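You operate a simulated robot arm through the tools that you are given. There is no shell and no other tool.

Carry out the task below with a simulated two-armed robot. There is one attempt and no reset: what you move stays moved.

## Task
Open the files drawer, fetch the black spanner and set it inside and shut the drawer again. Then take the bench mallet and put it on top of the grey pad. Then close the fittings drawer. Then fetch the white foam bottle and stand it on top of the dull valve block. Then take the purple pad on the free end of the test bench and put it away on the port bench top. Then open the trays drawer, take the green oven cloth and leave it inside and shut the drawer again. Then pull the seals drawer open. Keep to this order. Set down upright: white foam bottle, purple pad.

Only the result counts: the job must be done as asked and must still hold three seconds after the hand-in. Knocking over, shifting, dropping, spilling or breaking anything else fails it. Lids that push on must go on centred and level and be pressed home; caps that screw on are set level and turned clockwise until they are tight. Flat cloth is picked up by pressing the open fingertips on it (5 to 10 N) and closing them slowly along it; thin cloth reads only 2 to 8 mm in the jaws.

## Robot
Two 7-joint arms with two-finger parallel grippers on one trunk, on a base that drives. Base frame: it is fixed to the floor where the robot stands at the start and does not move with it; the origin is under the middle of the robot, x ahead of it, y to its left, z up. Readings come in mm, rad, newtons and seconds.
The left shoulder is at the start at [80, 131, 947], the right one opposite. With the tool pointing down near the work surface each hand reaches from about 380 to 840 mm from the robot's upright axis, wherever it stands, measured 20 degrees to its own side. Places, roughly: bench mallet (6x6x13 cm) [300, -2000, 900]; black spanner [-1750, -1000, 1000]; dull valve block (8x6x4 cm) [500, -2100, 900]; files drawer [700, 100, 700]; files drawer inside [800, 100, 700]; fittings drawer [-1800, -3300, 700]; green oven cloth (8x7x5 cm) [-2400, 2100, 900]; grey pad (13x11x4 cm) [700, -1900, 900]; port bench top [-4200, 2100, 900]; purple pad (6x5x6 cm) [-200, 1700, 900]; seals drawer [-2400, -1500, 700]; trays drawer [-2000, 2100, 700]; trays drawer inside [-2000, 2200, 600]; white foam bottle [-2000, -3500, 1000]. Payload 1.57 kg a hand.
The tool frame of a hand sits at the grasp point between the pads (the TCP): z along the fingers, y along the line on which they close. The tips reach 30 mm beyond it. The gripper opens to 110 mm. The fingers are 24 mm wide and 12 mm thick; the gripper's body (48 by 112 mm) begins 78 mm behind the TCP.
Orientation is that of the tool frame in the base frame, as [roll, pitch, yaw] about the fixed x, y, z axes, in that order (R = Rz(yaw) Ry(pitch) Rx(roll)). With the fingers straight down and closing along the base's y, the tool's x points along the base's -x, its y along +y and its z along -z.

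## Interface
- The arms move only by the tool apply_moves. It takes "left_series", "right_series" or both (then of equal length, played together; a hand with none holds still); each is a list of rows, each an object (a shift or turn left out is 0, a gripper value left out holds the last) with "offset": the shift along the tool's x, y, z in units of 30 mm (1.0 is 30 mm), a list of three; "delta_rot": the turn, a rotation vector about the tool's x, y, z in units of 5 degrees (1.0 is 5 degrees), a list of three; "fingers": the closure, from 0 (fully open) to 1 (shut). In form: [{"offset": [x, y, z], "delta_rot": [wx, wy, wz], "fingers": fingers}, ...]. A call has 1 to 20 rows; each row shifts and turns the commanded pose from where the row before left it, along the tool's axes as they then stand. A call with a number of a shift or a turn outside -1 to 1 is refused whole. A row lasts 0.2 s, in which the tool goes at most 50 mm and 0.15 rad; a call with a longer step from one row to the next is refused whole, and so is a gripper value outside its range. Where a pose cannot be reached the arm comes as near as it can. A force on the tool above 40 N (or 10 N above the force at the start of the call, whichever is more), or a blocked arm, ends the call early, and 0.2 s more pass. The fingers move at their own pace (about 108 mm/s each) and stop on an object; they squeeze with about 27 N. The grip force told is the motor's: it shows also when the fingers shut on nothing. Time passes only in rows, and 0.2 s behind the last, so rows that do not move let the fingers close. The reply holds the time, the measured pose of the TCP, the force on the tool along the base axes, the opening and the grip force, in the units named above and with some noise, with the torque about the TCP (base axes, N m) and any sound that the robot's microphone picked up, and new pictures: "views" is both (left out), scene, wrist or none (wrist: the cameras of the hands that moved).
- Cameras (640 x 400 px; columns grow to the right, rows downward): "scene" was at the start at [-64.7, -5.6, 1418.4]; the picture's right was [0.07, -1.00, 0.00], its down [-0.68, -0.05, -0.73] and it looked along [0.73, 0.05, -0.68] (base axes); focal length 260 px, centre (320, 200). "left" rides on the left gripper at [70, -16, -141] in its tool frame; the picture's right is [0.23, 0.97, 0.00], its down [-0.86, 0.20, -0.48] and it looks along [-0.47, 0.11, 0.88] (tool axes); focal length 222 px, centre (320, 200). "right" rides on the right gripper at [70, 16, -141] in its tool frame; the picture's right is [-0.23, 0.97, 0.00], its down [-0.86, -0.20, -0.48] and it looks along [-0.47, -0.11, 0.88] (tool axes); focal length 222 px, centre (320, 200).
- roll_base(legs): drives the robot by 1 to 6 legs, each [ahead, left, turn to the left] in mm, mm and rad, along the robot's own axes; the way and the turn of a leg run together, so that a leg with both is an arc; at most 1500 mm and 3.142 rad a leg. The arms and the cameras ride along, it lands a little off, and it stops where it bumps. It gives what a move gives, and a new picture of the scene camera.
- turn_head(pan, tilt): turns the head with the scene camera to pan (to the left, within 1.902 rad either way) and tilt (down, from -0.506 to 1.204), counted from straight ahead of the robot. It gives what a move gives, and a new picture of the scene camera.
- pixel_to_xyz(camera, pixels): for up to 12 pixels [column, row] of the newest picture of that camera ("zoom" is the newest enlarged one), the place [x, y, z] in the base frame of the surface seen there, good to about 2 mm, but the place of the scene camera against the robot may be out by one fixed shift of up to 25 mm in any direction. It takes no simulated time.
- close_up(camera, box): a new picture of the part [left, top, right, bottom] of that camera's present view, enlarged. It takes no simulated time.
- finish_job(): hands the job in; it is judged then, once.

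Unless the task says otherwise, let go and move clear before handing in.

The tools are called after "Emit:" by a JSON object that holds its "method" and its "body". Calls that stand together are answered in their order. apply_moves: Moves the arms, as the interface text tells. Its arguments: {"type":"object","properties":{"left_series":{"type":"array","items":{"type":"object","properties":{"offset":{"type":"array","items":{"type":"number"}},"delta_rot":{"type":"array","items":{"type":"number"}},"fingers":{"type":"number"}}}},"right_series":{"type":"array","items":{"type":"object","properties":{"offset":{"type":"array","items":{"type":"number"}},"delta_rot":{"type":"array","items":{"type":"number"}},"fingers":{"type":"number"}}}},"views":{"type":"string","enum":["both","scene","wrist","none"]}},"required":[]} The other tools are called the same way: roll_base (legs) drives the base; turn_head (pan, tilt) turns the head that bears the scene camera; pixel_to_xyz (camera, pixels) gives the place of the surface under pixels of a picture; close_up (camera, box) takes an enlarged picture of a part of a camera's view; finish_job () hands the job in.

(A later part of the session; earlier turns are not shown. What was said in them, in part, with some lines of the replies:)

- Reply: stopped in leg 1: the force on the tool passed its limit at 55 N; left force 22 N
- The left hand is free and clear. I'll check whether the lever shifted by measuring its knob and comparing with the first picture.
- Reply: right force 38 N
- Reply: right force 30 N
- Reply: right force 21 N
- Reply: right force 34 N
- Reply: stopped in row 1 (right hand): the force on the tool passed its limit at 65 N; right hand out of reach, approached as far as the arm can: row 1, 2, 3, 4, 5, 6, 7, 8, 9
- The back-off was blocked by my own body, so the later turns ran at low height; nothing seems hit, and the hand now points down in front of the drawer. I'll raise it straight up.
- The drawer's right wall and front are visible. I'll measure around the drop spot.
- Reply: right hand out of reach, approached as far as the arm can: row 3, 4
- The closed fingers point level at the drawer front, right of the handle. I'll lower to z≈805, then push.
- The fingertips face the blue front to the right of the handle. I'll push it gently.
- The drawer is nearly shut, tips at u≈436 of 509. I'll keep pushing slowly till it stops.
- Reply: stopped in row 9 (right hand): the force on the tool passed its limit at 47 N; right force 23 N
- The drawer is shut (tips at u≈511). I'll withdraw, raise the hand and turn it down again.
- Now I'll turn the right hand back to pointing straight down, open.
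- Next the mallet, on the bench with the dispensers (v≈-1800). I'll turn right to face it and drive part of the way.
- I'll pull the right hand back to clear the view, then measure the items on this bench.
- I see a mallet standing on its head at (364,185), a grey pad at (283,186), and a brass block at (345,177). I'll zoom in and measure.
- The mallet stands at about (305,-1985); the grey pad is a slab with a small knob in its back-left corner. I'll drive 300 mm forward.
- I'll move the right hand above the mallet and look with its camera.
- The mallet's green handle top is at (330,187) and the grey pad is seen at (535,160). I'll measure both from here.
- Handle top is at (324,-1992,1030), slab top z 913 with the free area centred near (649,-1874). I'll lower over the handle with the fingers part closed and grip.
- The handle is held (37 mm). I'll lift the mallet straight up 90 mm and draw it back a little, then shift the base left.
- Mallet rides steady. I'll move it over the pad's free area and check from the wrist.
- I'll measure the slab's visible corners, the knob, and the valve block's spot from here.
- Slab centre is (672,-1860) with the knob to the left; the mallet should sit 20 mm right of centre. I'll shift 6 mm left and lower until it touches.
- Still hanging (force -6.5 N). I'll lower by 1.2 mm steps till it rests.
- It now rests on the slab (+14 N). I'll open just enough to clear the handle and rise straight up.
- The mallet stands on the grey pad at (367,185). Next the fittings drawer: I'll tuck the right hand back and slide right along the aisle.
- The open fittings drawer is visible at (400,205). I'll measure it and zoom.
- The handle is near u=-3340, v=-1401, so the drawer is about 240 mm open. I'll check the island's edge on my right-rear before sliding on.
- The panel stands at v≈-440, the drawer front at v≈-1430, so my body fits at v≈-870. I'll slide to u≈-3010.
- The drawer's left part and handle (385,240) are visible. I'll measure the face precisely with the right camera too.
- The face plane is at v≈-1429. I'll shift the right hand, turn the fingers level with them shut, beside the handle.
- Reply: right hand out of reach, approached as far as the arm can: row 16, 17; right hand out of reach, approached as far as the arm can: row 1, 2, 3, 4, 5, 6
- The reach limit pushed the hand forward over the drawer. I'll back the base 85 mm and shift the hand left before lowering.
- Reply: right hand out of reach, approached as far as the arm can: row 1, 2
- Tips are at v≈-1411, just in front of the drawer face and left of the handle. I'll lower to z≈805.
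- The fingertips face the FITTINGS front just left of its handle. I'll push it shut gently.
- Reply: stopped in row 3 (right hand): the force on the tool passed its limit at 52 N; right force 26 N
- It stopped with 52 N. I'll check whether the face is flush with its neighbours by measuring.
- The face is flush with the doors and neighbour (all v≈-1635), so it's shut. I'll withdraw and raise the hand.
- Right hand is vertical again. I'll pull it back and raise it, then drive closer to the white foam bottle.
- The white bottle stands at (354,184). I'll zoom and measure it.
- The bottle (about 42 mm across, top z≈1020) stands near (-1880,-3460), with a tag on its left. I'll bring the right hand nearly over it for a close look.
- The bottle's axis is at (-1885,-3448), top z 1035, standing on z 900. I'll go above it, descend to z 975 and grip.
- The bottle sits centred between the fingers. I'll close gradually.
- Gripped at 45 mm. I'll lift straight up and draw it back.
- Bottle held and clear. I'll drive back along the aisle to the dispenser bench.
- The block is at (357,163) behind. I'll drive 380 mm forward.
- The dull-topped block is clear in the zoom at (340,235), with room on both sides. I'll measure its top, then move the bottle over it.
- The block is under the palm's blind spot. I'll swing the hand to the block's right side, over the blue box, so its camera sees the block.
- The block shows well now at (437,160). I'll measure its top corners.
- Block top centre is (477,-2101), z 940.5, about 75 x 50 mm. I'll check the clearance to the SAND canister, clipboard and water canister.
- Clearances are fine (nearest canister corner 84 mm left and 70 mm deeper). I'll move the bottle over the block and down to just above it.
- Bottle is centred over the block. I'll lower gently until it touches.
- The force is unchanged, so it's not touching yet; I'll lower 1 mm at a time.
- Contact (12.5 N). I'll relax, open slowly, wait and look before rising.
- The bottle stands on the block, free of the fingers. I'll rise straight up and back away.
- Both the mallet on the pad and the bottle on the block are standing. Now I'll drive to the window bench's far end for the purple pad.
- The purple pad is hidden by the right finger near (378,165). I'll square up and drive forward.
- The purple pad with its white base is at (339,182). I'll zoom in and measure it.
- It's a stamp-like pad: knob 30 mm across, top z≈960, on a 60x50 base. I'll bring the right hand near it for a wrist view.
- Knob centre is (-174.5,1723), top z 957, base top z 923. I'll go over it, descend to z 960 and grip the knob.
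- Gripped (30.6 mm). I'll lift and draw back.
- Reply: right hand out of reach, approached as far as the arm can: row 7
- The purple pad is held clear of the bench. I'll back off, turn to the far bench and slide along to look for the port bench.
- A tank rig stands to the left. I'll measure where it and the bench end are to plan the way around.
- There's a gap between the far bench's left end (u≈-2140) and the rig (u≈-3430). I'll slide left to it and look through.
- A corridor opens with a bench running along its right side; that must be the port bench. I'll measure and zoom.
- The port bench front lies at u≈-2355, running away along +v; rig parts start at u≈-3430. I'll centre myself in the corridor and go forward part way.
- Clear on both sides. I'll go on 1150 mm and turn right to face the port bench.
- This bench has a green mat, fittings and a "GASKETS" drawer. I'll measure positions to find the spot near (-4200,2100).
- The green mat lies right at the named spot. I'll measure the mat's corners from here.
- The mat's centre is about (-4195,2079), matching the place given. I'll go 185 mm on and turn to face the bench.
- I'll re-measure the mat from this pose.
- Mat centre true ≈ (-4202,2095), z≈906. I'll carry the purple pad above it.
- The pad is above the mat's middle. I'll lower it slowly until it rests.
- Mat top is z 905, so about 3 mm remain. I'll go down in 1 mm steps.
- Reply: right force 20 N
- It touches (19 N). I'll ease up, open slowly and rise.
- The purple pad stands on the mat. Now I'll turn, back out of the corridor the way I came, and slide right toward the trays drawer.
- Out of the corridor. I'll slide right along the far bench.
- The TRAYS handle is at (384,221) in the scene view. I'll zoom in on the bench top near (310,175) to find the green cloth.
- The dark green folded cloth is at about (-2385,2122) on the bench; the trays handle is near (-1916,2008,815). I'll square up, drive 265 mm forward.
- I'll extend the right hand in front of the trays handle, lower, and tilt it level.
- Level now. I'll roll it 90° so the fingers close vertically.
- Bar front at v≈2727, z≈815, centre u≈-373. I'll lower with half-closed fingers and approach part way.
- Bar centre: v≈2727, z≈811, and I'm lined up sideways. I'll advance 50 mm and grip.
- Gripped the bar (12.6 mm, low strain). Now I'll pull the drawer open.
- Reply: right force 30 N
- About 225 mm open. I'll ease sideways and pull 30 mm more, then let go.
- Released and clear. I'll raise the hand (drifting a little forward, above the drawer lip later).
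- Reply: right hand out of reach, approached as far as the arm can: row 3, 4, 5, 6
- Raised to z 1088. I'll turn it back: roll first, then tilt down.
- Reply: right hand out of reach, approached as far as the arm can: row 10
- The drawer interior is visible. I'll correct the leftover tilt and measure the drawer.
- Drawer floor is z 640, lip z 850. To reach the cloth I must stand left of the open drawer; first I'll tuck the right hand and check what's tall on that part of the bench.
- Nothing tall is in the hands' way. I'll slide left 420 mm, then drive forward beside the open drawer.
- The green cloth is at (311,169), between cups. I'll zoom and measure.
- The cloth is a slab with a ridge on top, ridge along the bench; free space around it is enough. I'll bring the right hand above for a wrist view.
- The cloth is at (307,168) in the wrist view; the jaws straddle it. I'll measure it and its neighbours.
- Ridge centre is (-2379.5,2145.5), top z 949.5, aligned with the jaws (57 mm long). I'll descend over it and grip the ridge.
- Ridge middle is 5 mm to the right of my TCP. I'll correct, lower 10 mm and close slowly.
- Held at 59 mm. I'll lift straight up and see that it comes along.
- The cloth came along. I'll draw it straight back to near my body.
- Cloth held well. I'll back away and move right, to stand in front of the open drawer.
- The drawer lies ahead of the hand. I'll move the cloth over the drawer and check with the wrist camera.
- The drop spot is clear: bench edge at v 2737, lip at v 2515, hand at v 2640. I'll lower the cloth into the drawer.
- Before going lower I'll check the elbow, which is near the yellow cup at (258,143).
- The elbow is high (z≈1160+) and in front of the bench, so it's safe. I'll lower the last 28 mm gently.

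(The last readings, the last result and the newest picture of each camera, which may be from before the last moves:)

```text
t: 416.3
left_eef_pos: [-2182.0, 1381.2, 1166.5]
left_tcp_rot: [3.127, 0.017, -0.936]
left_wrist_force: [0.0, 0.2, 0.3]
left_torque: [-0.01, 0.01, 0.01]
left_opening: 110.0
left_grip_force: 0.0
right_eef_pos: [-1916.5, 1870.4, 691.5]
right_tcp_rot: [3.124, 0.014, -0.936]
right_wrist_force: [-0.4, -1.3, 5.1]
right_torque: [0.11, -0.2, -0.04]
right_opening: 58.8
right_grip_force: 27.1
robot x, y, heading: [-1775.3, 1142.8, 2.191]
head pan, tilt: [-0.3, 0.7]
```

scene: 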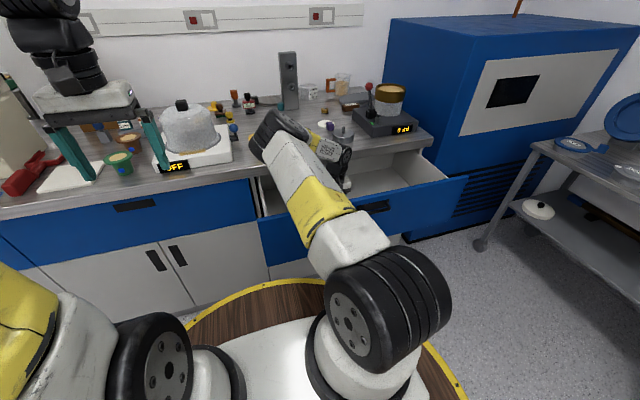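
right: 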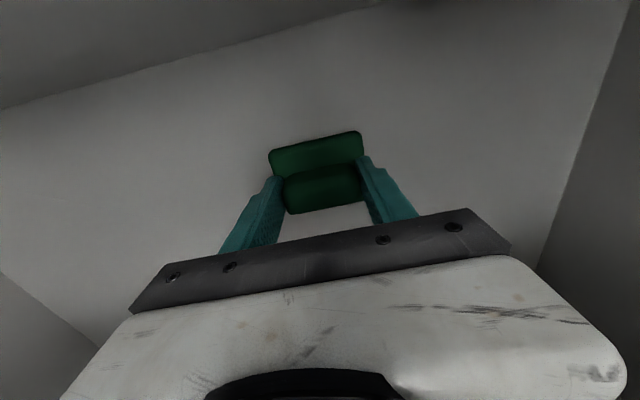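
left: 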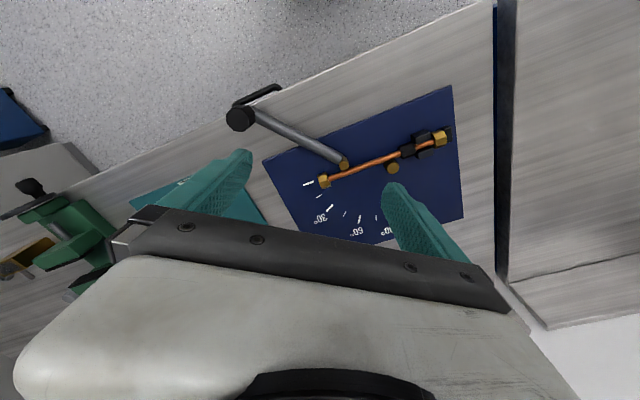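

It has touched the floor (5 N). I'll open the fingers slowly and rise straight up.

Emit:
{"method": "apply_moves", "body": {"right_series": [{"offset": [0, 0, 0.02]}, {"fingers": 0.42}, {"fingers": 0.3}, {"fingers": 0.2}, {}, {"offset": [0, 0, -0.3]}, {"offset": [0, 0, -0.7]}, {"offset": [0, 0, -1]}, {"offset": [0, 0, -1]}, {"offset": [0, 0, -1]}, {"offset": [0, 0, -1]}, {"offset": [0, 0, -1]}, {"offset": [0, 0, -1]}, {"offset": [0, 0, -1]}, {"offset": [0, 0, -1]}, {"offset": [0, 0, -1]}, {"offset": [0, 0, -1]}]}}

```text
t: 419.9
left_eef_pos: [-2182.6, 1381.6, 1166.1]
left_tcp_rot: [3.128, 0.017, -0.935]
left_wrist_force: [-0.4, 0.4, 0.1]
left_torque: [-0.07, -0.03, -0.01]
left_opening: 109.6
left_grip_force: 0.1
right_eef_pos: [-1909.1, 1870.7, 1018.5]
right_tcp_rot: [3.125, 0.012, -0.939]
right_wrist_force: [-0.6, -0.1, 0.0]
right_torque: [-0.04, 0.01, -0.02]
right_opening: 88.1
right_grip_force: 0.1
robot x, y, heading: [-1777.2, 1146.0, 2.187]
head pan, tilt: [-0.3, 0.7]
```

scene: 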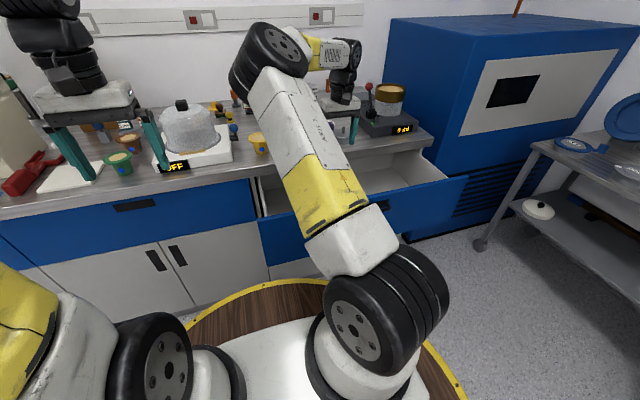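
right: 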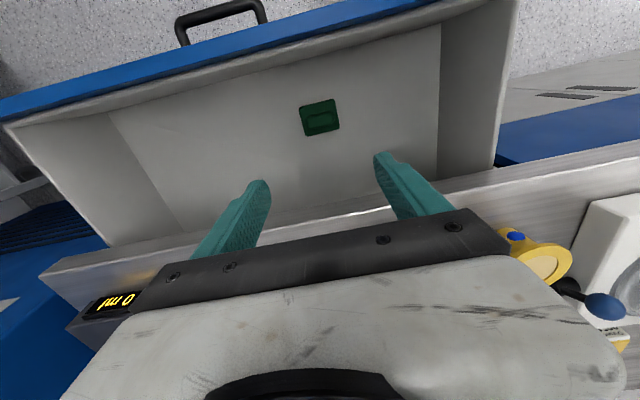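

The cloth lies flat in the drawer at (320,118). I'll step back and set the right hand level to push the drawer shut.

Emit:
{"method": "roll_base", "body": {"legs": [[-95, -50, 0.006]]}}

Emit:
{"method": "apply_moves", "body": {"right_series": [{"offset": [0.8, 0.7, 0], "fingers": 1}, {"offset": [0.8, 0.7, 0]}, {"offset": [0.8, 0.6, 0]}, {"offset": [0.8, 0, 0]}, {"delta_rot": [0, -1, 0]}, {"delta_rot": [0, -1, 0]}, {"delta_rot": [0, -1, 0]}, {"delta_rot": [0, -1, 0]}, {"delta_rot": [0, -1, 0]}, {"delta_rot": [0, -1, 0]}, {"delta_rot": [0, -1, 0]}, {"delta_rot": [0, -1, 0]}, {"delta_rot": [0, -1, 0]}], "views": "none"}}

Emit:
{"method": "apply_moves", "body": {"right_series": [{"delta_rot": [0, -1, 0]}, {"delta_rot": [0, -1, 0]}, {"delta_rot": [0, -1, 0]}, {"delta_rot": [0, -1, 0]}, {"delta_rot": [0, -1, 0]}, {"delta_rot": [0, -1, 0]}, {"delta_rot": [0, -1, 0]}, {"delta_rot": [0, -1, 0]}, {"delta_rot": [0, -1, 0]}]}}

```text
t: 421.1
left_eef_pos: [-2087.9, 1333.0, 1166.5]
left_tcp_rot: [3.127, 0.015, -0.929]
left_wrist_force: [-0.8, 0.6, 0.2]
left_torque: [0.01, 0.01, 0.01]
left_opening: 109.9
left_grip_force: 0.0
right_eef_pos: [-1819.3, 1821.8, 1019.1]
right_tcp_rot: [3.123, 0.011, -0.933]
right_wrist_force: [0.7, 0.1, -0.1]
right_torque: [-0.03, 0.0, 0.01]
right_opening: 87.9
right_grip_force: 0.0
robot x, y, heading: [-1684.9, 1098.3, 2.19]
head pan, tilt: [-0.3, 0.7]
```

scene: 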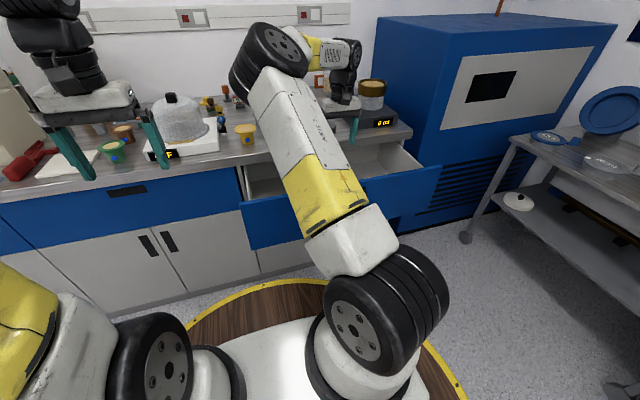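

```text
t: 423.9
left_eef_pos: [-2087.4, 1331.9, 1166.6]
left_tcp_rot: [3.128, 0.017, -0.928]
left_wrist_force: [-0.4, 0.3, -0.4]
left_torque: [-0.02, -0.02, -0.03]
left_opening: 109.9
left_grip_force: 0.0
right_eef_pos: [-1811.3, 1709.6, 1018.6]
right_tcp_rot: [3.117, 0.798, -0.95]
right_wrist_force: [-0.2, -0.2, -0.2]
right_torque: [0.0, -0.02, 0.0]
right_opening: 0.0
right_grip_force: 20.5
robot x, y, heading: [-1683.8, 1101.5, 2.193]
head pan, tilt: [-0.3, 0.7]
```

```text
t: 425.9
left_eef_pos: [-2087.9, 1332.3, 1166.8]
left_tcp_rot: [3.126, 0.017, -0.928]
left_wrist_force: [-0.3, -0.4, 0.3]
left_torque: [0.01, 0.01, 0.0]
left_opening: 110.0
left_grip_force: 0.1
right_eef_pos: [-1812.8, 1721.1, 1018.3]
right_tcp_rot: [0.855, 1.548, 3.061]
right_wrist_force: [-0.2, 0.1, 0.4]
right_torque: [-0.03, -0.03, 0.01]
right_opening: 0.0
right_grip_force: 21.4
right hand out of reach, approached as far as the arm can: row 5, 6
robot x, y, heading: [-1682.5, 1097.3, 2.191]
head pan, tilt: [-0.3, 0.7]
```

scene: 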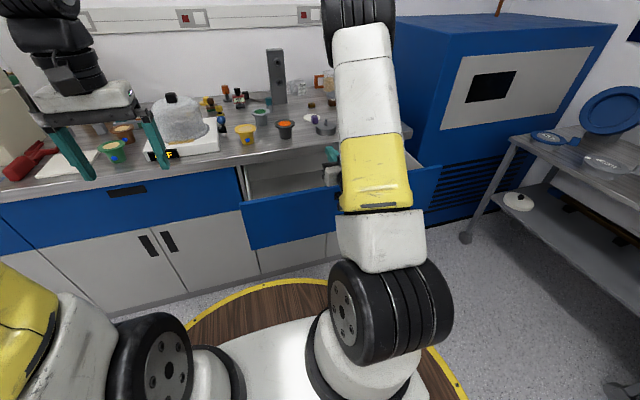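
right: 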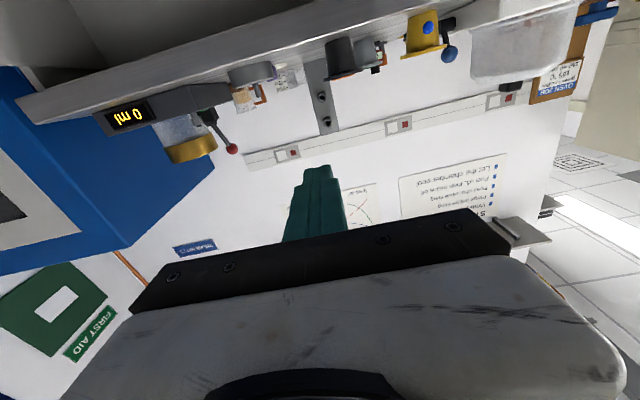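

Tips are at v≈2486 just before the face (≈2502), left of the handle. I'll lower to z≈805.

Emit:
{"method": "apply_moves", "body": {"right_series": [{"offset": [1, 0, -0.2]}, {"offset": [1, 0, 0]}, {"offset": [1, 0, 0]}, {"offset": [1, 0, 0]}, {"offset": [1, 0, 0]}, {"offset": [1, 0, 0]}, {"offset": [1, 0, 0]}]}}

```text
t: 427.5
left_eef_pos: [-2088.2, 1332.5, 1166.4]
left_tcp_rot: [3.126, 0.016, -0.928]
left_wrist_force: [1.0, 0.3, -0.7]
left_torque: [0.02, 0.0, 0.0]
left_opening: 110.0
left_grip_force: 0.1
right_eef_pos: [-1815.0, 1715.1, 807.7]
right_tcp_rot: [0.973, 1.547, -3.101]
right_wrist_force: [-0.4, -0.7, 0.0]
right_torque: [-0.03, 0.0, -0.03]
right_opening: 0.1
right_grip_force: 20.9
robot x, y, heading: [-1679.8, 1101.4, 2.193]
head pan, tilt: [-0.3, 0.7]
```

scene: 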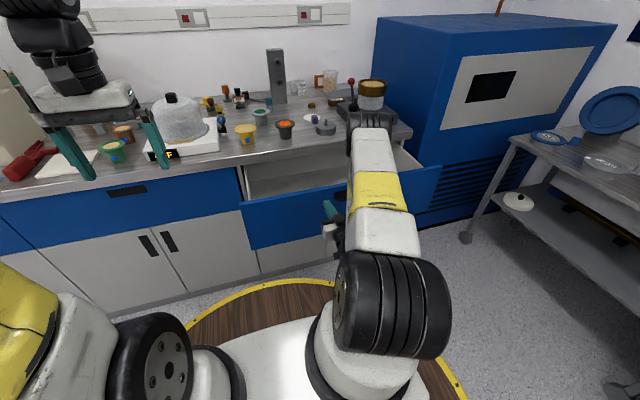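
right: 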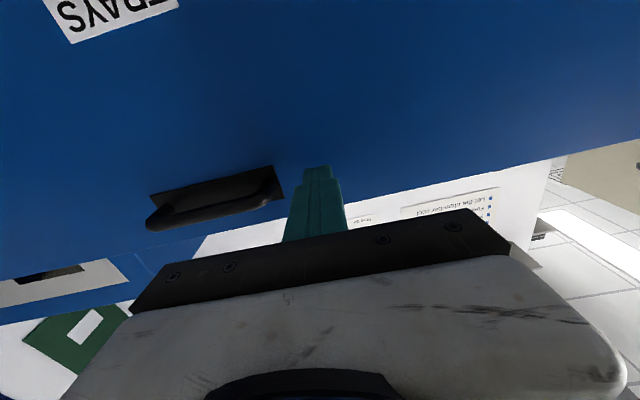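

I'll check how near the elbow at (370,115) is to the device on the bench before pushing.

Emit:
{"method": "pixel_to_xyz", "body": {"camera": "scene", "pixels": [[360, 112], [385, 118], [372, 135], [395, 130], [372, 85], [372, 97], [375, 200]]}}

Emit:
{"method": "close_up", "body": {"camera": "scene", "box": [300, 60, 440, 220]}}

```text
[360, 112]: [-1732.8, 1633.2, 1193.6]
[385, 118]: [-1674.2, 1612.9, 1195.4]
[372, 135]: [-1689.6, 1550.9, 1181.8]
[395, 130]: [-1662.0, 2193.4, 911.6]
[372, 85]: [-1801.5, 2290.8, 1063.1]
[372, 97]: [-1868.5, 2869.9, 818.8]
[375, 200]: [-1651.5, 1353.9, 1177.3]
```

```text
2.50 times, centred on (370, 140) of scene
```

zoom: 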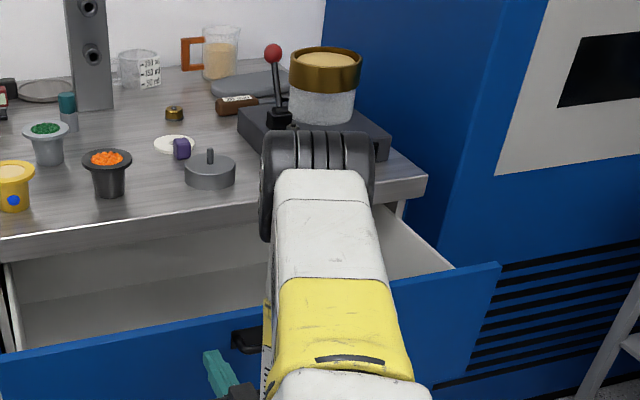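

The elbow is far from the device. I'll push the drawer shut gently.

Emit:
{"method": "apply_moves", "body": {"right_series": [{"offset": [0, 0, 0.3]}, {"offset": [0, 0, 0.3]}, {"offset": [0, 0, 0.4]}, {"offset": [0, 0, 0.5]}, {"offset": [0, 0, 0.5]}, {"offset": [0, 0, 0.5]}, {"offset": [0, 0, 0.5]}, {"offset": [0, 0, 0.5]}, {"offset": [0, 0, 0.5]}, {"offset": [0, 0, 0.5]}, {"offset": [0, 0, 0.5]}, {"offset": [0, 0, 0.5]}, {"offset": [0, 0, 0.5]}, {"offset": [0, 0, 0.5]}]}}

```text
t: 430.5
left_eef_pos: [-2087.2, 1333.1, 1166.9]
left_tcp_rot: [3.128, 0.017, -0.927]
left_wrist_force: [-0.3, -0.3, 0.7]
left_torque: [0.0, -0.01, -0.03]
left_opening: 109.8
left_grip_force: 0.1
right_eef_pos: [-1929.7, 1872.9, 809.9]
right_tcp_rot: [0.963, 1.549, -3.109]
right_wrist_force: [-0.3, -0.7, -0.5]
right_torque: [0.0, 0.02, 0.01]
right_opening: 0.0
right_grip_force: 21.4
robot x, y, heading: [-1683.4, 1097.4, 2.199]
head pan, tilt: [-0.3, 0.7]
```

scene: 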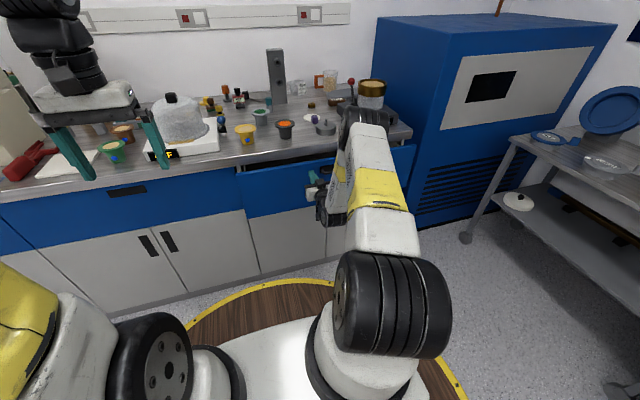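
right: 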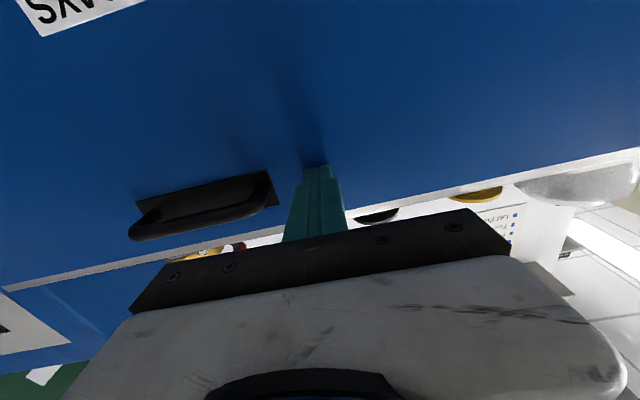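

Tips at v≈2678; about 79 mm to go. I'll push on slowly.

Emit:
{"method": "apply_moves", "body": {"right_series": [{"offset": [0, 0, 0.5]}, {"offset": [0, 0, 0.5]}, {"offset": [0, 0, 0.4]}, {"offset": [0, 0, 0.4]}, {"offset": [0, 0, 0.3]}, {"offset": [0, 0, 0.2]}, {"offset": [0, 0, 0.2]}, {"offset": [0, 0, 0.1]}, {"offset": [0, 0, 0.1]}, {"offset": [0, 0, 0.1]}]}}

Emit:
{"method": "pixel_to_xyz", "body": {"camera": "right", "pixels": [[250, 60], [450, 100], [100, 10], [560, 100], [200, 130]]}}

```text
t: 432.6
left_eef_pos: [-2086.4, 1331.2, 1167.7]
left_tcp_rot: [3.128, 0.014, -0.93]
left_wrist_force: [-0.1, 0.3, -0.9]
left_torque: [0.01, 0.01, -0.02]
left_opening: 110.4
left_grip_force: 0.0
right_eef_pos: [-1975.9, 1934.9, 811.9]
right_tcp_rot: [0.914, 1.546, 3.123]
right_wrist_force: [10.3, -19.1, 9.9]
right_torque: [0.07, 0.01, -0.06]
right_opening: 0.4
right_grip_force: 21.8
robot x, y, heading: [-1683.9, 1099.2, 2.198]
head pan, tilt: [-0.3, 0.7]
stopped in row 10 (right hand): the force on the tool passed its limit at 49 N (the readings are from after the stop); the commanded pose is now the measured one
```

scene: 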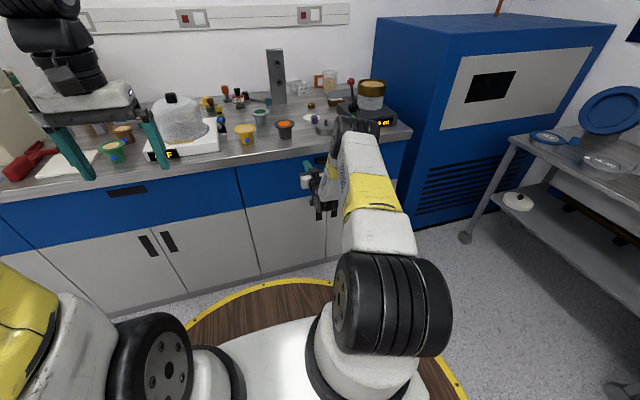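
right: 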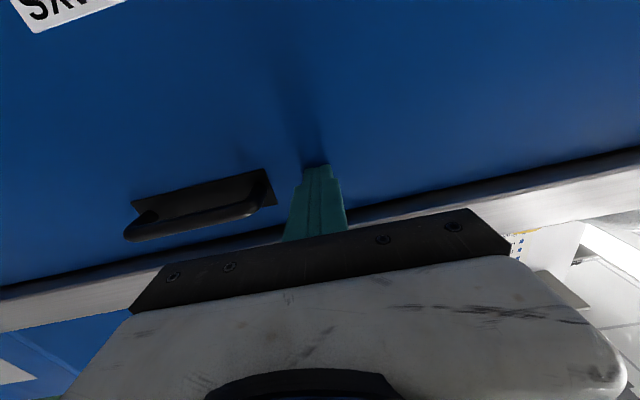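

```text
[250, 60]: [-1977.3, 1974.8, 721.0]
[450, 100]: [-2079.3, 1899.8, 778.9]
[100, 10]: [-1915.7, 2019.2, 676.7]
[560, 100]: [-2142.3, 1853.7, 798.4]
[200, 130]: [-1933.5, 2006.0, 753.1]
```

The face is back at v≈2758 (same as at first), so the trays drawer is shut. I'll withdraw and raise the hand.

Emit:
{"method": "apply_moves", "body": {"right_series": [{"offset": [0, 0, -0.5]}, {"offset": [0, 0, -1]}, {"offset": [0, 0, -1]}, {"offset": [0, 0, -1]}, {"offset": [0, 0, -0.5]}, {"offset": [-1, 0, 0]}, {"offset": [-1, 0, 0]}, {"offset": [-1, 0, 0]}, {"offset": [-1, 0, 0]}, {"offset": [-1, 0, 0]}, {"offset": [-1, 0, 0]}, {"offset": [-1, 0, 0]}, {"offset": [-1, 0, 0]}, {"offset": [-1, 0, 0]}, {"offset": [-1, 0, 0]}], "views": "none"}}

```text
t: 435.8
left_eef_pos: [-2087.5, 1332.7, 1165.6]
left_tcp_rot: [3.128, 0.016, -0.929]
left_wrist_force: [-0.6, 0.7, 0.3]
left_torque: [-0.02, 0.01, 0.01]
left_opening: 110.2
left_grip_force: 0.0
right_eef_pos: [-1898.4, 1840.6, 1111.2]
right_tcp_rot: [1.053, 1.548, -3.021]
right_wrist_force: [0.1, -0.2, -0.1]
right_torque: [0.02, 0.04, 0.01]
right_opening: 0.0
right_grip_force: 20.8
robot x, y, heading: [-1680.3, 1099.7, 2.195]
head pan, tilt: [-0.3, 0.7]
```

Clear and raised. I'll roll the hand 90° now (needed for the seals handle), before driving.

Emit:
{"method": "apply_moves", "body": {"right_series": [{"delta_rot": [0, 0, 1]}, {"delta_rot": [0, 0, 1]}, {"delta_rot": [0, 0, 1]}, {"delta_rot": [0, 0, 1]}, {"delta_rot": [0, 0, 1]}, {"delta_rot": [0, 0, 1]}, {"delta_rot": [0, 0, 1]}, {"delta_rot": [0, 0, 1]}, {"delta_rot": [0, 0, 1]}, {"delta_rot": [0, 0, 1]}, {"delta_rot": [0, 0, 1]}, {"delta_rot": [0, 0, 1]}, {"delta_rot": [0, 0, 1]}, {"delta_rot": [0, 0, 1]}, {"delta_rot": [0, 0, 1]}, {"delta_rot": [0, 0, 1]}, {"delta_rot": [0, 0, 1]}, {"delta_rot": [0, 0, 1], "fingers": 0.5}]}}

Emit:
{"method": "turn_head", "body": {"pan": 0.1, "tilt": 0.55}}

```text
t: 439.6
left_eef_pos: [-2087.4, 1332.1, 1167.7]
left_tcp_rot: [3.126, 0.015, -0.931]
left_wrist_force: [0.1, 0.3, -1.0]
left_torque: [0.01, 0.0, 0.02]
left_opening: 109.7
left_grip_force: 0.0
right_eef_pos: [-1898.6, 1839.8, 1108.7]
right_tcp_rot: [1.56, -0.02, -2.503]
right_wrist_force: [0.7, 0.3, 0.0]
right_torque: [0.0, 0.01, -0.02]
right_opening: 54.9
right_grip_force: 0.2
robot x, y, heading: [-1681.1, 1098.0, 2.191]
head pan, tilt: [-0.3, 0.7]
```

scene: 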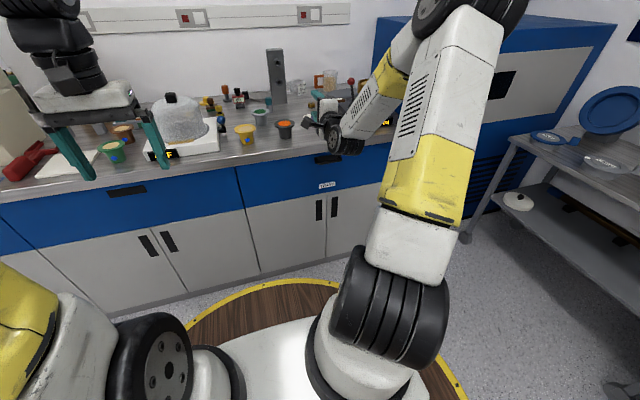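
right: 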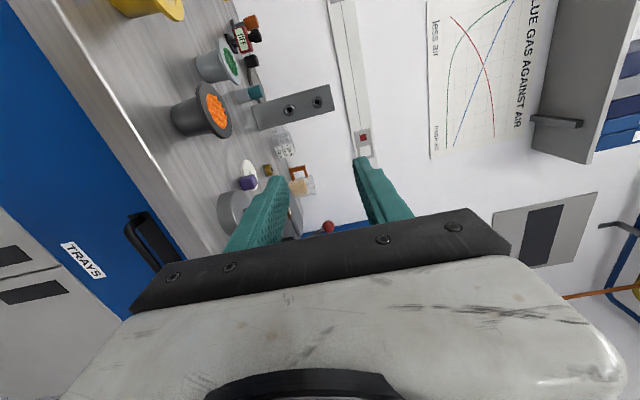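

```text
t: 440.4
left_eef_pos: [-2087.8, 1331.7, 1166.8]
left_tcp_rot: [3.128, 0.015, -0.931]
left_wrist_force: [0.0, 0.0, -0.2]
left_torque: [0.01, -0.04, -0.02]
left_opening: 110.2
left_grip_force: 0.1
right_eef_pos: [-1899.5, 1841.1, 1108.0]
right_tcp_rot: [1.558, -0.02, -2.502]
right_wrist_force: [0.7, -0.2, -0.2]
right_torque: [-0.02, 0.02, -0.01]
right_opening: 55.0
right_grip_force: 0.1
robot x, y, heading: [-1680.3, 1095.7, 2.197]
head pan, tilt: [0.099, 0.55]
```

scene: 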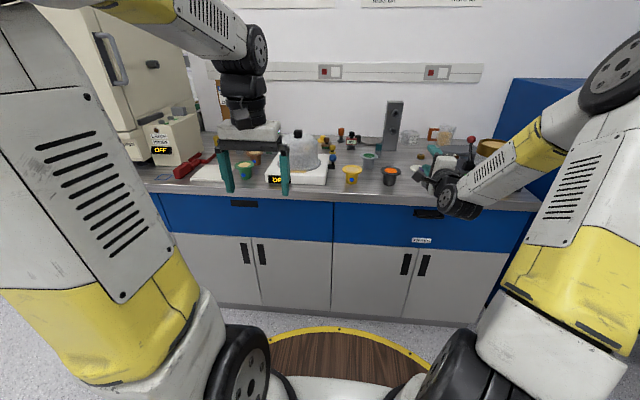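

All shut and undisturbed here. Now I'll back off, turn round, and slide toward the island side with the seals drawer.

Emit:
{"method": "roll_base", "body": {"legs": [[-300, 0, 0], [0, 0, -3.14], [0, -1000, 0]]}}

Emit:
{"method": "turn_head", "body": {"pan": -0.35, "tilt": 0.5}}

```text
t: 454.6
left_eef_pos: [-1899.7, 51.4, 1167.4]
left_tcp_rot: [3.126, 0.015, 2.202]
left_wrist_force: [0.1, -0.7, 0.2]
left_torque: [0.01, 0.03, 0.03]
left_opening: 109.7
left_grip_force: 0.1
right_eef_pos: [-2091.8, -455.2, 1109.3]
right_tcp_rot: [1.558, -0.018, 0.63]
right_wrist_force: [0.5, -0.3, 0.1]
right_torque: [0.0, -0.01, 0.0]
right_opening: 54.9
right_grip_force: 0.1
robot x, y, heading: [-2303.8, 287.9, -0.96]
head pan, tilt: [0.099, 0.55]
```

scene: 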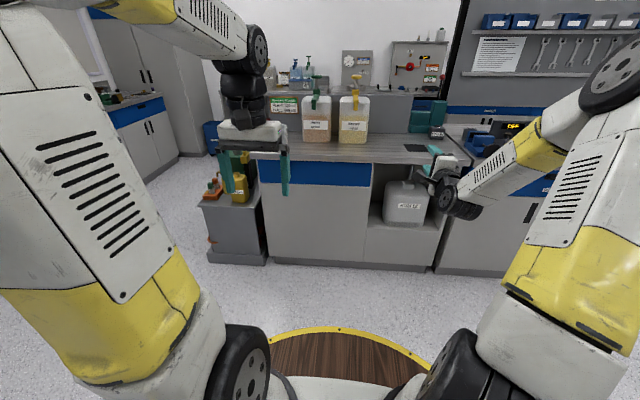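

```text
t: 455.5
left_eef_pos: [-1899.3, 51.1, 1166.9]
left_tcp_rot: [3.127, 0.016, 2.203]
left_wrist_force: [0.2, 0.5, 0.5]
left_torque: [0.02, 0.0, -0.02]
left_opening: 110.1
left_grip_force: 0.0
right_eef_pos: [-2093.3, -453.6, 1108.6]
right_tcp_rot: [1.559, -0.02, 0.63]
right_wrist_force: [0.1, -0.1, 0.4]
right_torque: [0.0, -0.01, -0.01]
right_opening: 55.2
right_grip_force: 0.0
robot x, y, heading: [-2303.6, 289.3, -0.957]
head pan, tilt: [-0.351, 0.499]
```

scene: 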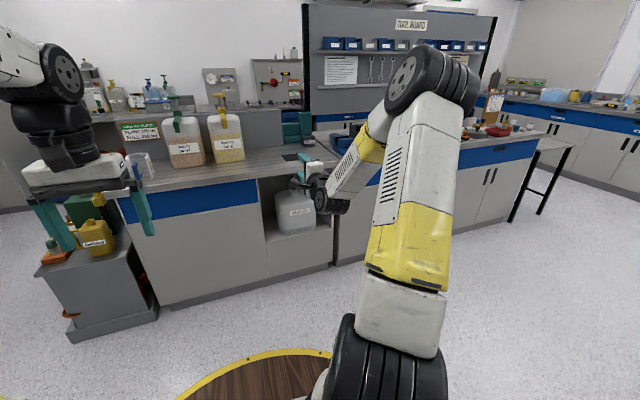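

The island's second section has a drawer handle near (503,148). I'll slide right 870 mm and look straight at it.

Emit:
{"method": "roll_base", "body": {"legs": [[0, -870, 0.012]]}}

Emit:
{"method": "turn_head", "body": {"pan": -0.1, "tilt": 0.5}}

Emit:
{"method": "close_up", "body": {"camera": "scene", "box": [200, 120, 480, 300]}}

```text
t: 460.1
left_eef_pos: [-2608.7, -449.3, 1165.0]
left_tcp_rot: [3.128, 0.014, 2.202]
left_wrist_force: [-0.9, -0.2, 0.3]
left_torque: [-0.02, -0.02, -0.01]
left_opening: 110.1
left_grip_force: 0.1
right_eef_pos: [-2801.5, -955.3, 1109.2]
right_tcp_rot: [1.561, -0.019, 0.63]
right_wrist_force: [-0.4, 0.1, 0.0]
right_torque: [-0.01, 0.0, -0.01]
right_opening: 55.1
right_grip_force: 0.1
robot x, y, heading: [-3011.3, -210.7, -0.957]
head pan, tilt: [-0.351, 0.499]
```

scene: 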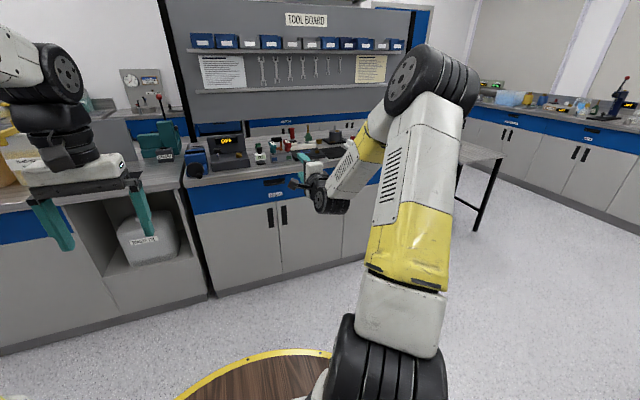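

```text
t: 460.9
left_eef_pos: [-2609.0, -448.5, 1165.8]
left_tcp_rot: [3.128, 0.017, 2.203]
left_wrist_force: [-0.6, -0.2, -0.6]
left_torque: [0.02, 0.01, -0.01]
left_opening: 109.8
left_grip_force: 0.0
right_eef_pos: [-2803.7, -954.7, 1109.6]
right_tcp_rot: [1.559, -0.018, 0.63]
right_wrist_force: [0.0, -0.6, -0.1]
right_torque: [0.0, -0.02, 0.01]
right_opening: 54.7
right_grip_force: 0.1
robot x, y, heading: [-3014.4, -208.7, -0.963]
head pan, tilt: [-0.099, 0.499]
```

scene: 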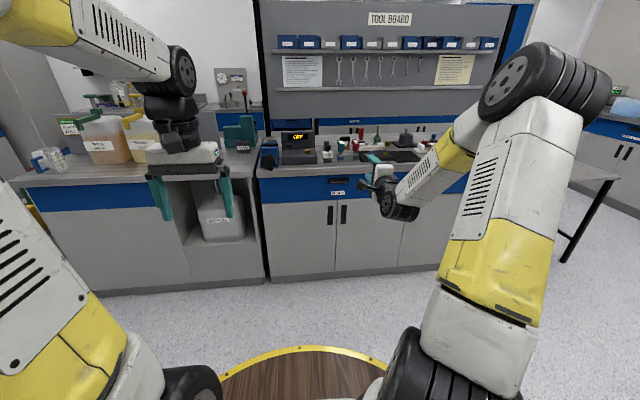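

```text
2.22 times, centred on (340, 210) of scene
```

zoom: 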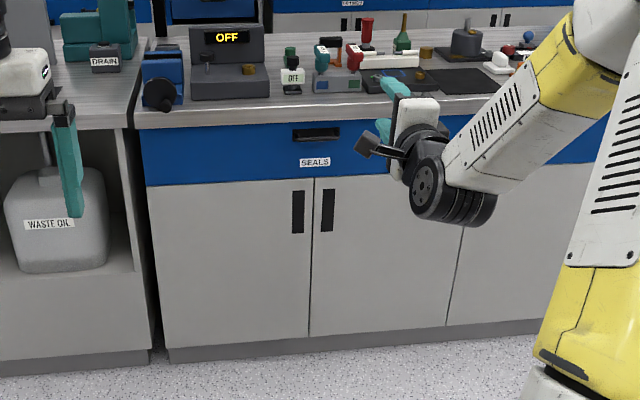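

The SEALS handle is at (338,180). I'll measure it.

Emit:
{"method": "pixel_to_xyz", "body": {"camera": "scene", "pixels": [[338, 180], [330, 180], [346, 180], [338, 195], [280, 192], [338, 170], [300, 230], [380, 230], [270, 158], [365, 158]]}}

```text
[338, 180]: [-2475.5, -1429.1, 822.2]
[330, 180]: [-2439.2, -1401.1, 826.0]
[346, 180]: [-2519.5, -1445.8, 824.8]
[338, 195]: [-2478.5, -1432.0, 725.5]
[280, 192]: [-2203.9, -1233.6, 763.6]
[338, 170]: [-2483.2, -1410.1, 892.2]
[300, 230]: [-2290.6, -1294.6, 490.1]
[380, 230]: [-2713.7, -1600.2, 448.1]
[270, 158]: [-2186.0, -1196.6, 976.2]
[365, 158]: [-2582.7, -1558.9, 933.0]
```

Handle centre u≈-2835, face v≈281. I'll draw the hand back 110 mm and drive forward 555 mm.

Emit:
{"method": "apply_moves", "body": {"right_series": [{"offset": [0, 0, -0.9]}, {"offset": [0, 0, -0.9]}, {"offset": [0, 0, -0.9]}, {"offset": [0, 0, -0.9]}], "views": "none"}}

Emit:
{"method": "roll_base", "body": {"legs": [[0, 0, 0.014], [555, 0, 0]]}}

Emit:
{"method": "close_up", "body": {"camera": "right", "box": [0, 0, 640, 400]}}

```text
t: 461.9
left_eef_pos: [-2609.8, -448.7, 1167.0]
left_tcp_rot: [3.129, 0.013, 2.201]
left_wrist_force: [0.3, -1.5, -0.3]
left_torque: [0.06, 0.0, 0.0]
left_opening: 110.0
left_grip_force: 0.0
right_eef_pos: [-2864.6, -867.6, 1107.3]
right_tcp_rot: [1.557, -0.019, 0.627]
right_wrist_force: [-0.4, 0.7, -0.6]
right_torque: [0.02, 0.0, -0.01]
right_opening: 54.8
right_grip_force: 0.0
robot x, y, heading: [-3009.9, -211.5, -0.955]
head pan, tilt: [-0.099, 0.499]
```

```text
t: 465.4
left_eef_pos: [-2279.2, -890.0, 1167.4]
left_tcp_rot: [3.128, 0.017, 2.219]
left_wrist_force: [0.8, -0.4, -0.2]
left_torque: [-0.01, -0.01, -0.02]
left_opening: 110.0
left_grip_force: 0.1
right_eef_pos: [-2529.4, -1313.4, 1107.2]
right_tcp_rot: [1.559, -0.018, 0.648]
right_wrist_force: [0.2, 0.4, -0.4]
right_torque: [0.01, 0.01, 0.02]
right_opening: 55.1
right_grip_force: 0.0
robot x, y, heading: [-2685.6, -658.1, -0.936]
head pan, tilt: [-0.099, 0.499]
```

scene: 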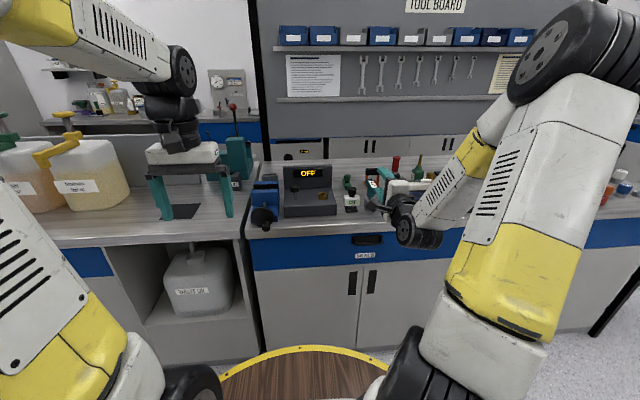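

```text
1.00 times, centred on (320, 200) of right (not enlarged: the box is as wide or as high as the picture)
```

zoom: 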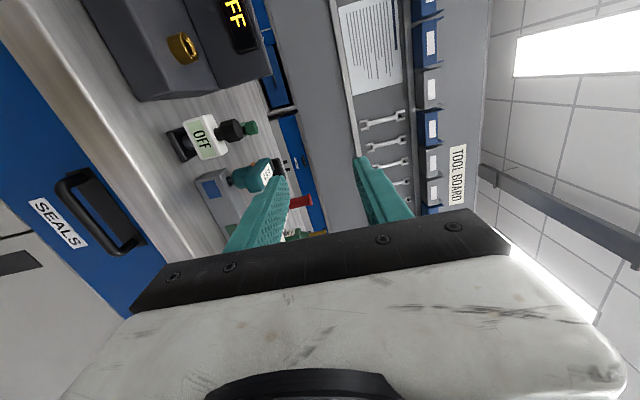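

The SEALS handle is visible at (100,212). I'll measure the bar and face.

Emit:
{"method": "pixel_to_xyz", "body": {"camera": "right", "pixels": [[66, 190], [80, 215], [95, 240], [105, 200], [120, 225], [30, 120], [125, 290], [110, 170], [60, 180], [105, 253]]}}

Emit:
{"method": "close_up", "body": {"camera": "right", "box": [20, 140, 180, 280]}}

```text
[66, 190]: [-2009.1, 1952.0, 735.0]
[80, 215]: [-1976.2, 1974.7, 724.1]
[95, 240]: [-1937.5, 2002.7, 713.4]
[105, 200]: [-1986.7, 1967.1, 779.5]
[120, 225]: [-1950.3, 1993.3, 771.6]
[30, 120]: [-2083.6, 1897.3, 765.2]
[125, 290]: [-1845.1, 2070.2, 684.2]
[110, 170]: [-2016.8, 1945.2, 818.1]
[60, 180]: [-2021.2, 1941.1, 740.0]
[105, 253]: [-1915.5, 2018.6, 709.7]
```

```text
2.86 times, centred on (100, 210) of right
```

zoom: 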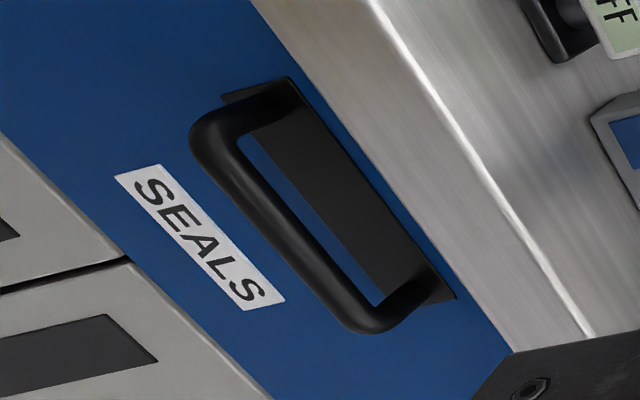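

The plain query used the old picture; I'll query the enlarged one instead.

Emit:
{"method": "pixel_to_xyz", "body": {"camera": "zoom", "pixels": [[208, 140], [240, 185], [275, 230], [310, 275], [355, 320], [330, 190], [380, 250], [100, 100], [420, 340], [440, 130]]}}

```text
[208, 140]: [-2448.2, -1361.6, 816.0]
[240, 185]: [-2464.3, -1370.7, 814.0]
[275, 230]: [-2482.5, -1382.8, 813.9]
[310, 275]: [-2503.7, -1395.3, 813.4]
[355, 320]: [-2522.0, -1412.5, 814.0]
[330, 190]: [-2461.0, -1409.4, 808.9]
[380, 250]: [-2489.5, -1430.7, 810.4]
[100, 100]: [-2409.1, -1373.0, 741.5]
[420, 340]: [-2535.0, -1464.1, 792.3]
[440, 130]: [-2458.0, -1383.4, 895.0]
```

Bar centre: u≈-2827, v≈325, z≈811. I'll straighten the hand's heading, lower it, and approach part way.

Emit:
{"method": "apply_moves", "body": {"right_series": [{"offset": [-0.25, 0, 0], "delta_rot": [0, -0.26, 0]}, {"offset": [0, -1, 0]}, {"offset": [0, -1, 0]}, {"offset": [0, -1, 0]}, {"offset": [0, -1, 0]}, {"offset": [0, -1, 0]}, {"offset": [0, -1, 0]}, {"offset": [0, -1, 0]}, {"offset": [0, -1, 0]}, {"offset": [0, -1, 0]}, {"offset": [0, -0.8, 0]}, {"offset": [0, 0, 0.7]}], "views": "wrist"}}

Emit:
{"method": "close_up", "body": {"camera": "right", "box": [240, 80, 400, 240]}}

```text
t: 468.0
left_eef_pos: [-2278.6, -889.1, 1166.5]
left_tcp_rot: [3.129, 0.016, 2.22]
left_wrist_force: [0.1, 0.8, 0.5]
left_torque: [-0.01, 0.01, 0.0]
left_opening: 110.0
left_grip_force: 0.0
right_eef_pos: [-2514.7, -1334.7, 813.1]
right_tcp_rot: [1.559, -0.02, 0.625]
right_wrist_force: [0.6, -0.1, -0.5]
right_torque: [-0.03, -0.01, -0.01]
right_opening: 55.2
right_grip_force: 0.0
robot x, y, heading: [-2686.9, -658.5, -0.938]
head pan, tilt: [-0.099, 0.499]
```

right: 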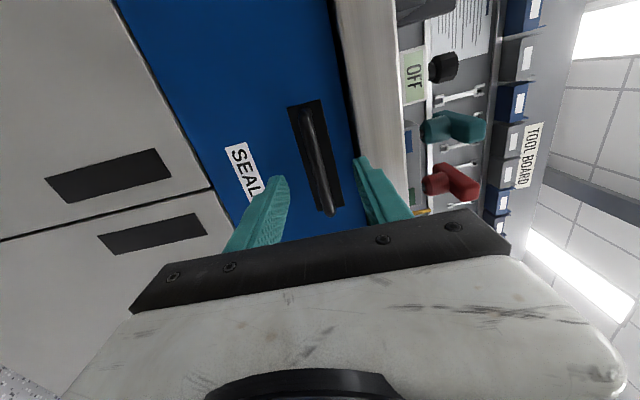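

```text
2.50 times, centred on (320, 160) of right
```

zoom: 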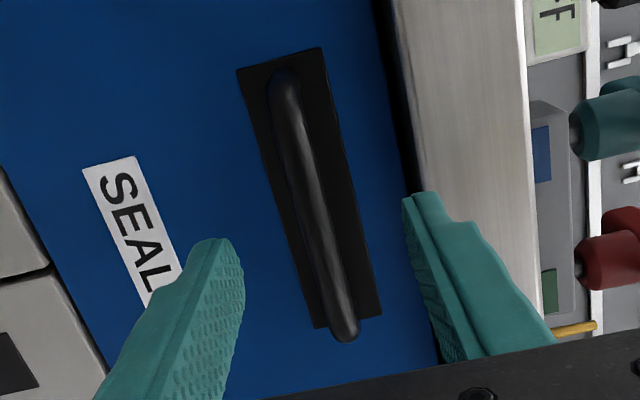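

Emit:
{"method": "pixel_to_xyz", "body": {"camera": "zoom", "pixels": [[282, 90], [298, 150], [312, 205], [328, 265], [345, 330], [340, 150], [260, 100]]}}

```text
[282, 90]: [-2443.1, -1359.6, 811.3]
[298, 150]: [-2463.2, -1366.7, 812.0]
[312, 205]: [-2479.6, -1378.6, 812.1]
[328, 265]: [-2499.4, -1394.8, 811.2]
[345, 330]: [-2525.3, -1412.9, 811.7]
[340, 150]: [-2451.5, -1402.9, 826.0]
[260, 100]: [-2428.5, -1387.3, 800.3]
```

All aligned (bar v≈332 front, z≈812). I'll advance 52 mm and grip.

Emit:
{"method": "apply_moves", "body": {"right_series": [{"offset": [0, -0.05, 0.85]}, {"offset": [0, 0, 0.9]}, {"fingers": 1}, {}, {}, {}], "views": "none"}}

```text
t: 469.4
left_eef_pos: [-2279.4, -889.5, 1166.8]
left_tcp_rot: [3.127, 0.014, 2.22]
left_wrist_force: [-0.2, 0.4, -0.5]
left_torque: [0.01, -0.01, -0.02]
left_opening: 109.9
left_grip_force: 0.0
right_eef_pos: [-2484.2, -1376.7, 811.1]
right_tcp_rot: [1.561, -0.019, 0.624]
right_wrist_force: [2.1, -0.8, -11.2]
right_torque: [-0.34, 0.66, -0.28]
right_opening: 13.2
right_grip_force: 29.4
robot x, y, heading: [-2685.4, -653.0, -0.942]
head pan, tilt: [-0.099, 0.499]
```

Gripped (13 mm). Now I'll pull the seals drawer open.

Emit:
{"method": "apply_moves", "body": {"right_series": [{"offset": [0, -0.04, -0.3]}, {"offset": [0, 0, -0.5]}, {"offset": [0, 0, -0.6]}, {"offset": [0, 0, -0.7]}, {"offset": [0, 0, -0.7]}, {"offset": [0, 0, -0.7]}, {"offset": [0, 0, -0.7]}, {"offset": [0, 0, -0.7]}, {"offset": [0, 0, -0.7]}, {"offset": [0, 0, -0.7]}, {"offset": [0, 0, -0.7]}, {"offset": [0, 0, -0.7]}]}}

```text
t: 472.0
left_eef_pos: [-2278.0, -888.5, 1166.6]
left_tcp_rot: [3.129, 0.012, 2.221]
left_wrist_force: [-0.4, -0.6, -0.4]
left_torque: [-0.03, 0.0, 0.0]
left_opening: 109.8
left_grip_force: 0.1
right_eef_pos: [-2618.5, -1192.1, 809.8]
right_tcp_rot: [1.552, -0.02, 0.622]
right_wrist_force: [1.2, -0.1, 2.7]
right_torque: [-0.49, 0.58, -0.22]
right_opening: 13.1
right_grip_force: 29.6
robot x, y, heading: [-2687.1, -660.6, -0.941]
head pan, tilt: [-0.099, 0.499]
stopped in row 12 (right hand): the force on the tool passed its limit at 42 N (the readings are from after the stop); the commanded pose is now the measured one
```

scene: 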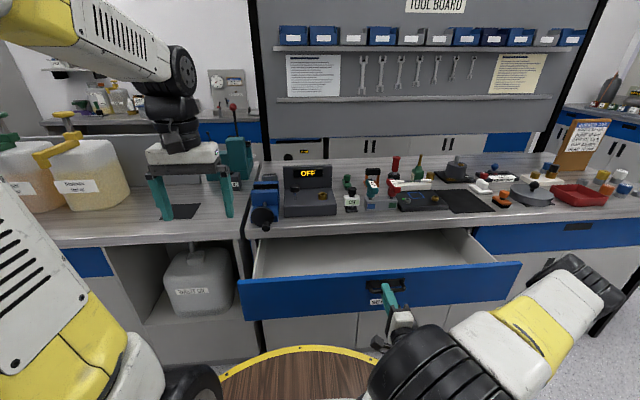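
right: 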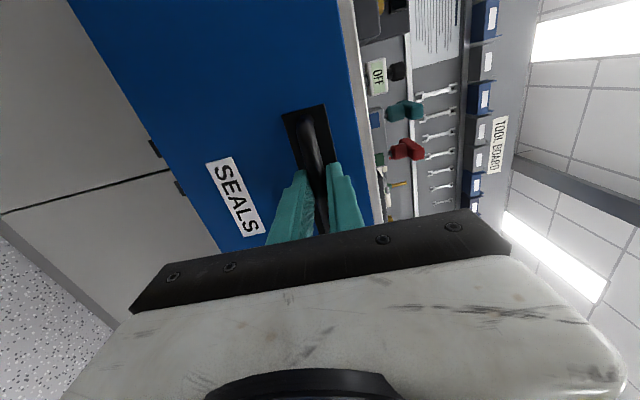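

About 228 mm open when strain stopped it. I'll try a little more, gently.

Emit:
{"method": "apply_moves", "body": {"right_series": [{"offset": [0, 0, -0.3]}, {"offset": [0, 0, -0.3]}, {"offset": [0, 0, -0.3]}], "views": "none"}}

```text
t: 472.8
left_eef_pos: [-2279.2, -889.8, 1166.7]
left_tcp_rot: [3.126, 0.015, 2.22]
left_wrist_force: [0.1, -0.2, 0.0]
left_torque: [0.04, -0.03, -0.01]
left_opening: 110.3
left_grip_force: 0.0
right_eef_pos: [-2634.8, -1170.0, 810.2]
right_tcp_rot: [1.549, -0.022, 0.621]
right_wrist_force: [-3.6, -3.8, 16.2]
right_torque: [-0.61, 0.41, 0.12]
right_opening: 13.2
right_grip_force: 29.4
robot x, y, heading: [-2686.6, -659.6, -0.938]
head pan, tilt: [-0.099, 0.499]
```

256 mm open now and still moving freely. A bit more, relaxing the vertical strain, then release.

Emit:
{"method": "apply_moves", "body": {"right_series": [{"offset": [0, 0.05, -0.3]}, {"offset": [0, 0, -0.3]}, {"offset": [0, 0, -0.2]}, {}], "views": "none"}}

```text
t: 473.8
left_eef_pos: [-2279.8, -889.4, 1166.4]
left_tcp_rot: [3.127, 0.015, 2.22]
left_wrist_force: [0.0, 1.0, -0.7]
left_torque: [0.0, -0.01, 0.0]
left_opening: 110.0
left_grip_force: 0.0
right_eef_pos: [-2648.9, -1150.1, 810.9]
right_tcp_rot: [1.553, -0.021, 0.62]
right_wrist_force: [-4.3, -3.0, 6.1]
right_torque: [-0.51, 0.5, -0.63]
right_opening: 13.2
right_grip_force: 29.8
robot x, y, heading: [-2687.5, -651.9, -0.936]
head pan, tilt: [-0.099, 0.499]
```

280 mm open. I'll open the fingers and back the base off so the hand comes clear.

Emit:
{"method": "apply_moves", "body": {"right_series": [{"fingers": 0.6}, {}, {}], "views": "none"}}

Emit:
{"method": "roll_base", "body": {"legs": [[-250, 0, 0]]}}

```text
t: 474.6
left_eef_pos: [-2279.3, -890.0, 1166.6]
left_tcp_rot: [3.128, 0.016, 2.22]
left_wrist_force: [0.0, 0.2, 0.3]
left_torque: [-0.04, 0.0, -0.04]
left_opening: 110.0
left_grip_force: 0.0
right_eef_pos: [-2647.3, -1150.5, 811.7]
right_tcp_rot: [1.554, -0.021, 0.62]
right_wrist_force: [-0.2, -0.3, -0.8]
right_torque: [0.01, 0.02, -0.02]
right_opening: 44.3
right_grip_force: 0.0
robot x, y, heading: [-2688.3, -657.3, -0.94]
head pan, tilt: [-0.099, 0.499]
```

```text
t: 476.4
left_eef_pos: [-2428.9, -684.3, 1167.0]
left_tcp_rot: [3.128, 0.016, 2.223]
left_wrist_force: [-0.4, 0.3, 0.7]
left_torque: [0.02, 0.02, 0.01]
left_opening: 110.1
left_grip_force: 0.1
right_eef_pos: [-2798.7, -946.6, 811.3]
right_tcp_rot: [1.553, -0.021, 0.623]
right_wrist_force: [0.6, 0.6, 1.1]
right_torque: [0.04, 0.03, 0.02]
right_opening: 43.8
right_grip_force: 0.1
robot x, y, heading: [-2833.4, -452.6, -0.936]
head pan, tilt: [-0.099, 0.499]
```

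scene: 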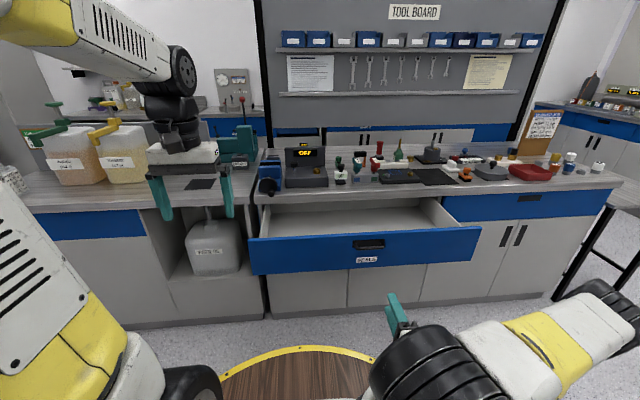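

The seals drawer stands about 280 mm open with the hand released and clear. Every step was checked as it was done, so I'm handing in.

Emit:
{"method": "finish_job", "body": {}}

```text
The job is handed in.
```

I did all seven steps in the order you asked, and the job is handed in. I haven't seen the verdict. I checked each result with the cameras or force readings when I did it, but didn't go back to re-check the earlier ones.

| Step | Result |
|---|---|
| Black spanner | Lying in the files drawer, which is shut |
| Bench mallet | Standing on the flat part of the grey pad |
| Fittings drawer | Shut, flush with the doors beside it |
| White foam bottle | Standing upright on the dull valve block |
| Purple pad | Upright on the green mat on the port bench top |
| Green oven cloth | Lying flat in the trays drawer, which is shut |
| Seals drawer | Open about 280 mm |

- **Bump at the start:** my left hand pressed against a lever on the files bench with about 55 N. Measuring it afterwards showed it hadn't moved, and nothing else was knocked or shifted that I saw.
- **Purple pad:** it rests on the mat rather than bare bench, because the mat covers the spot you gave. It is upright there.
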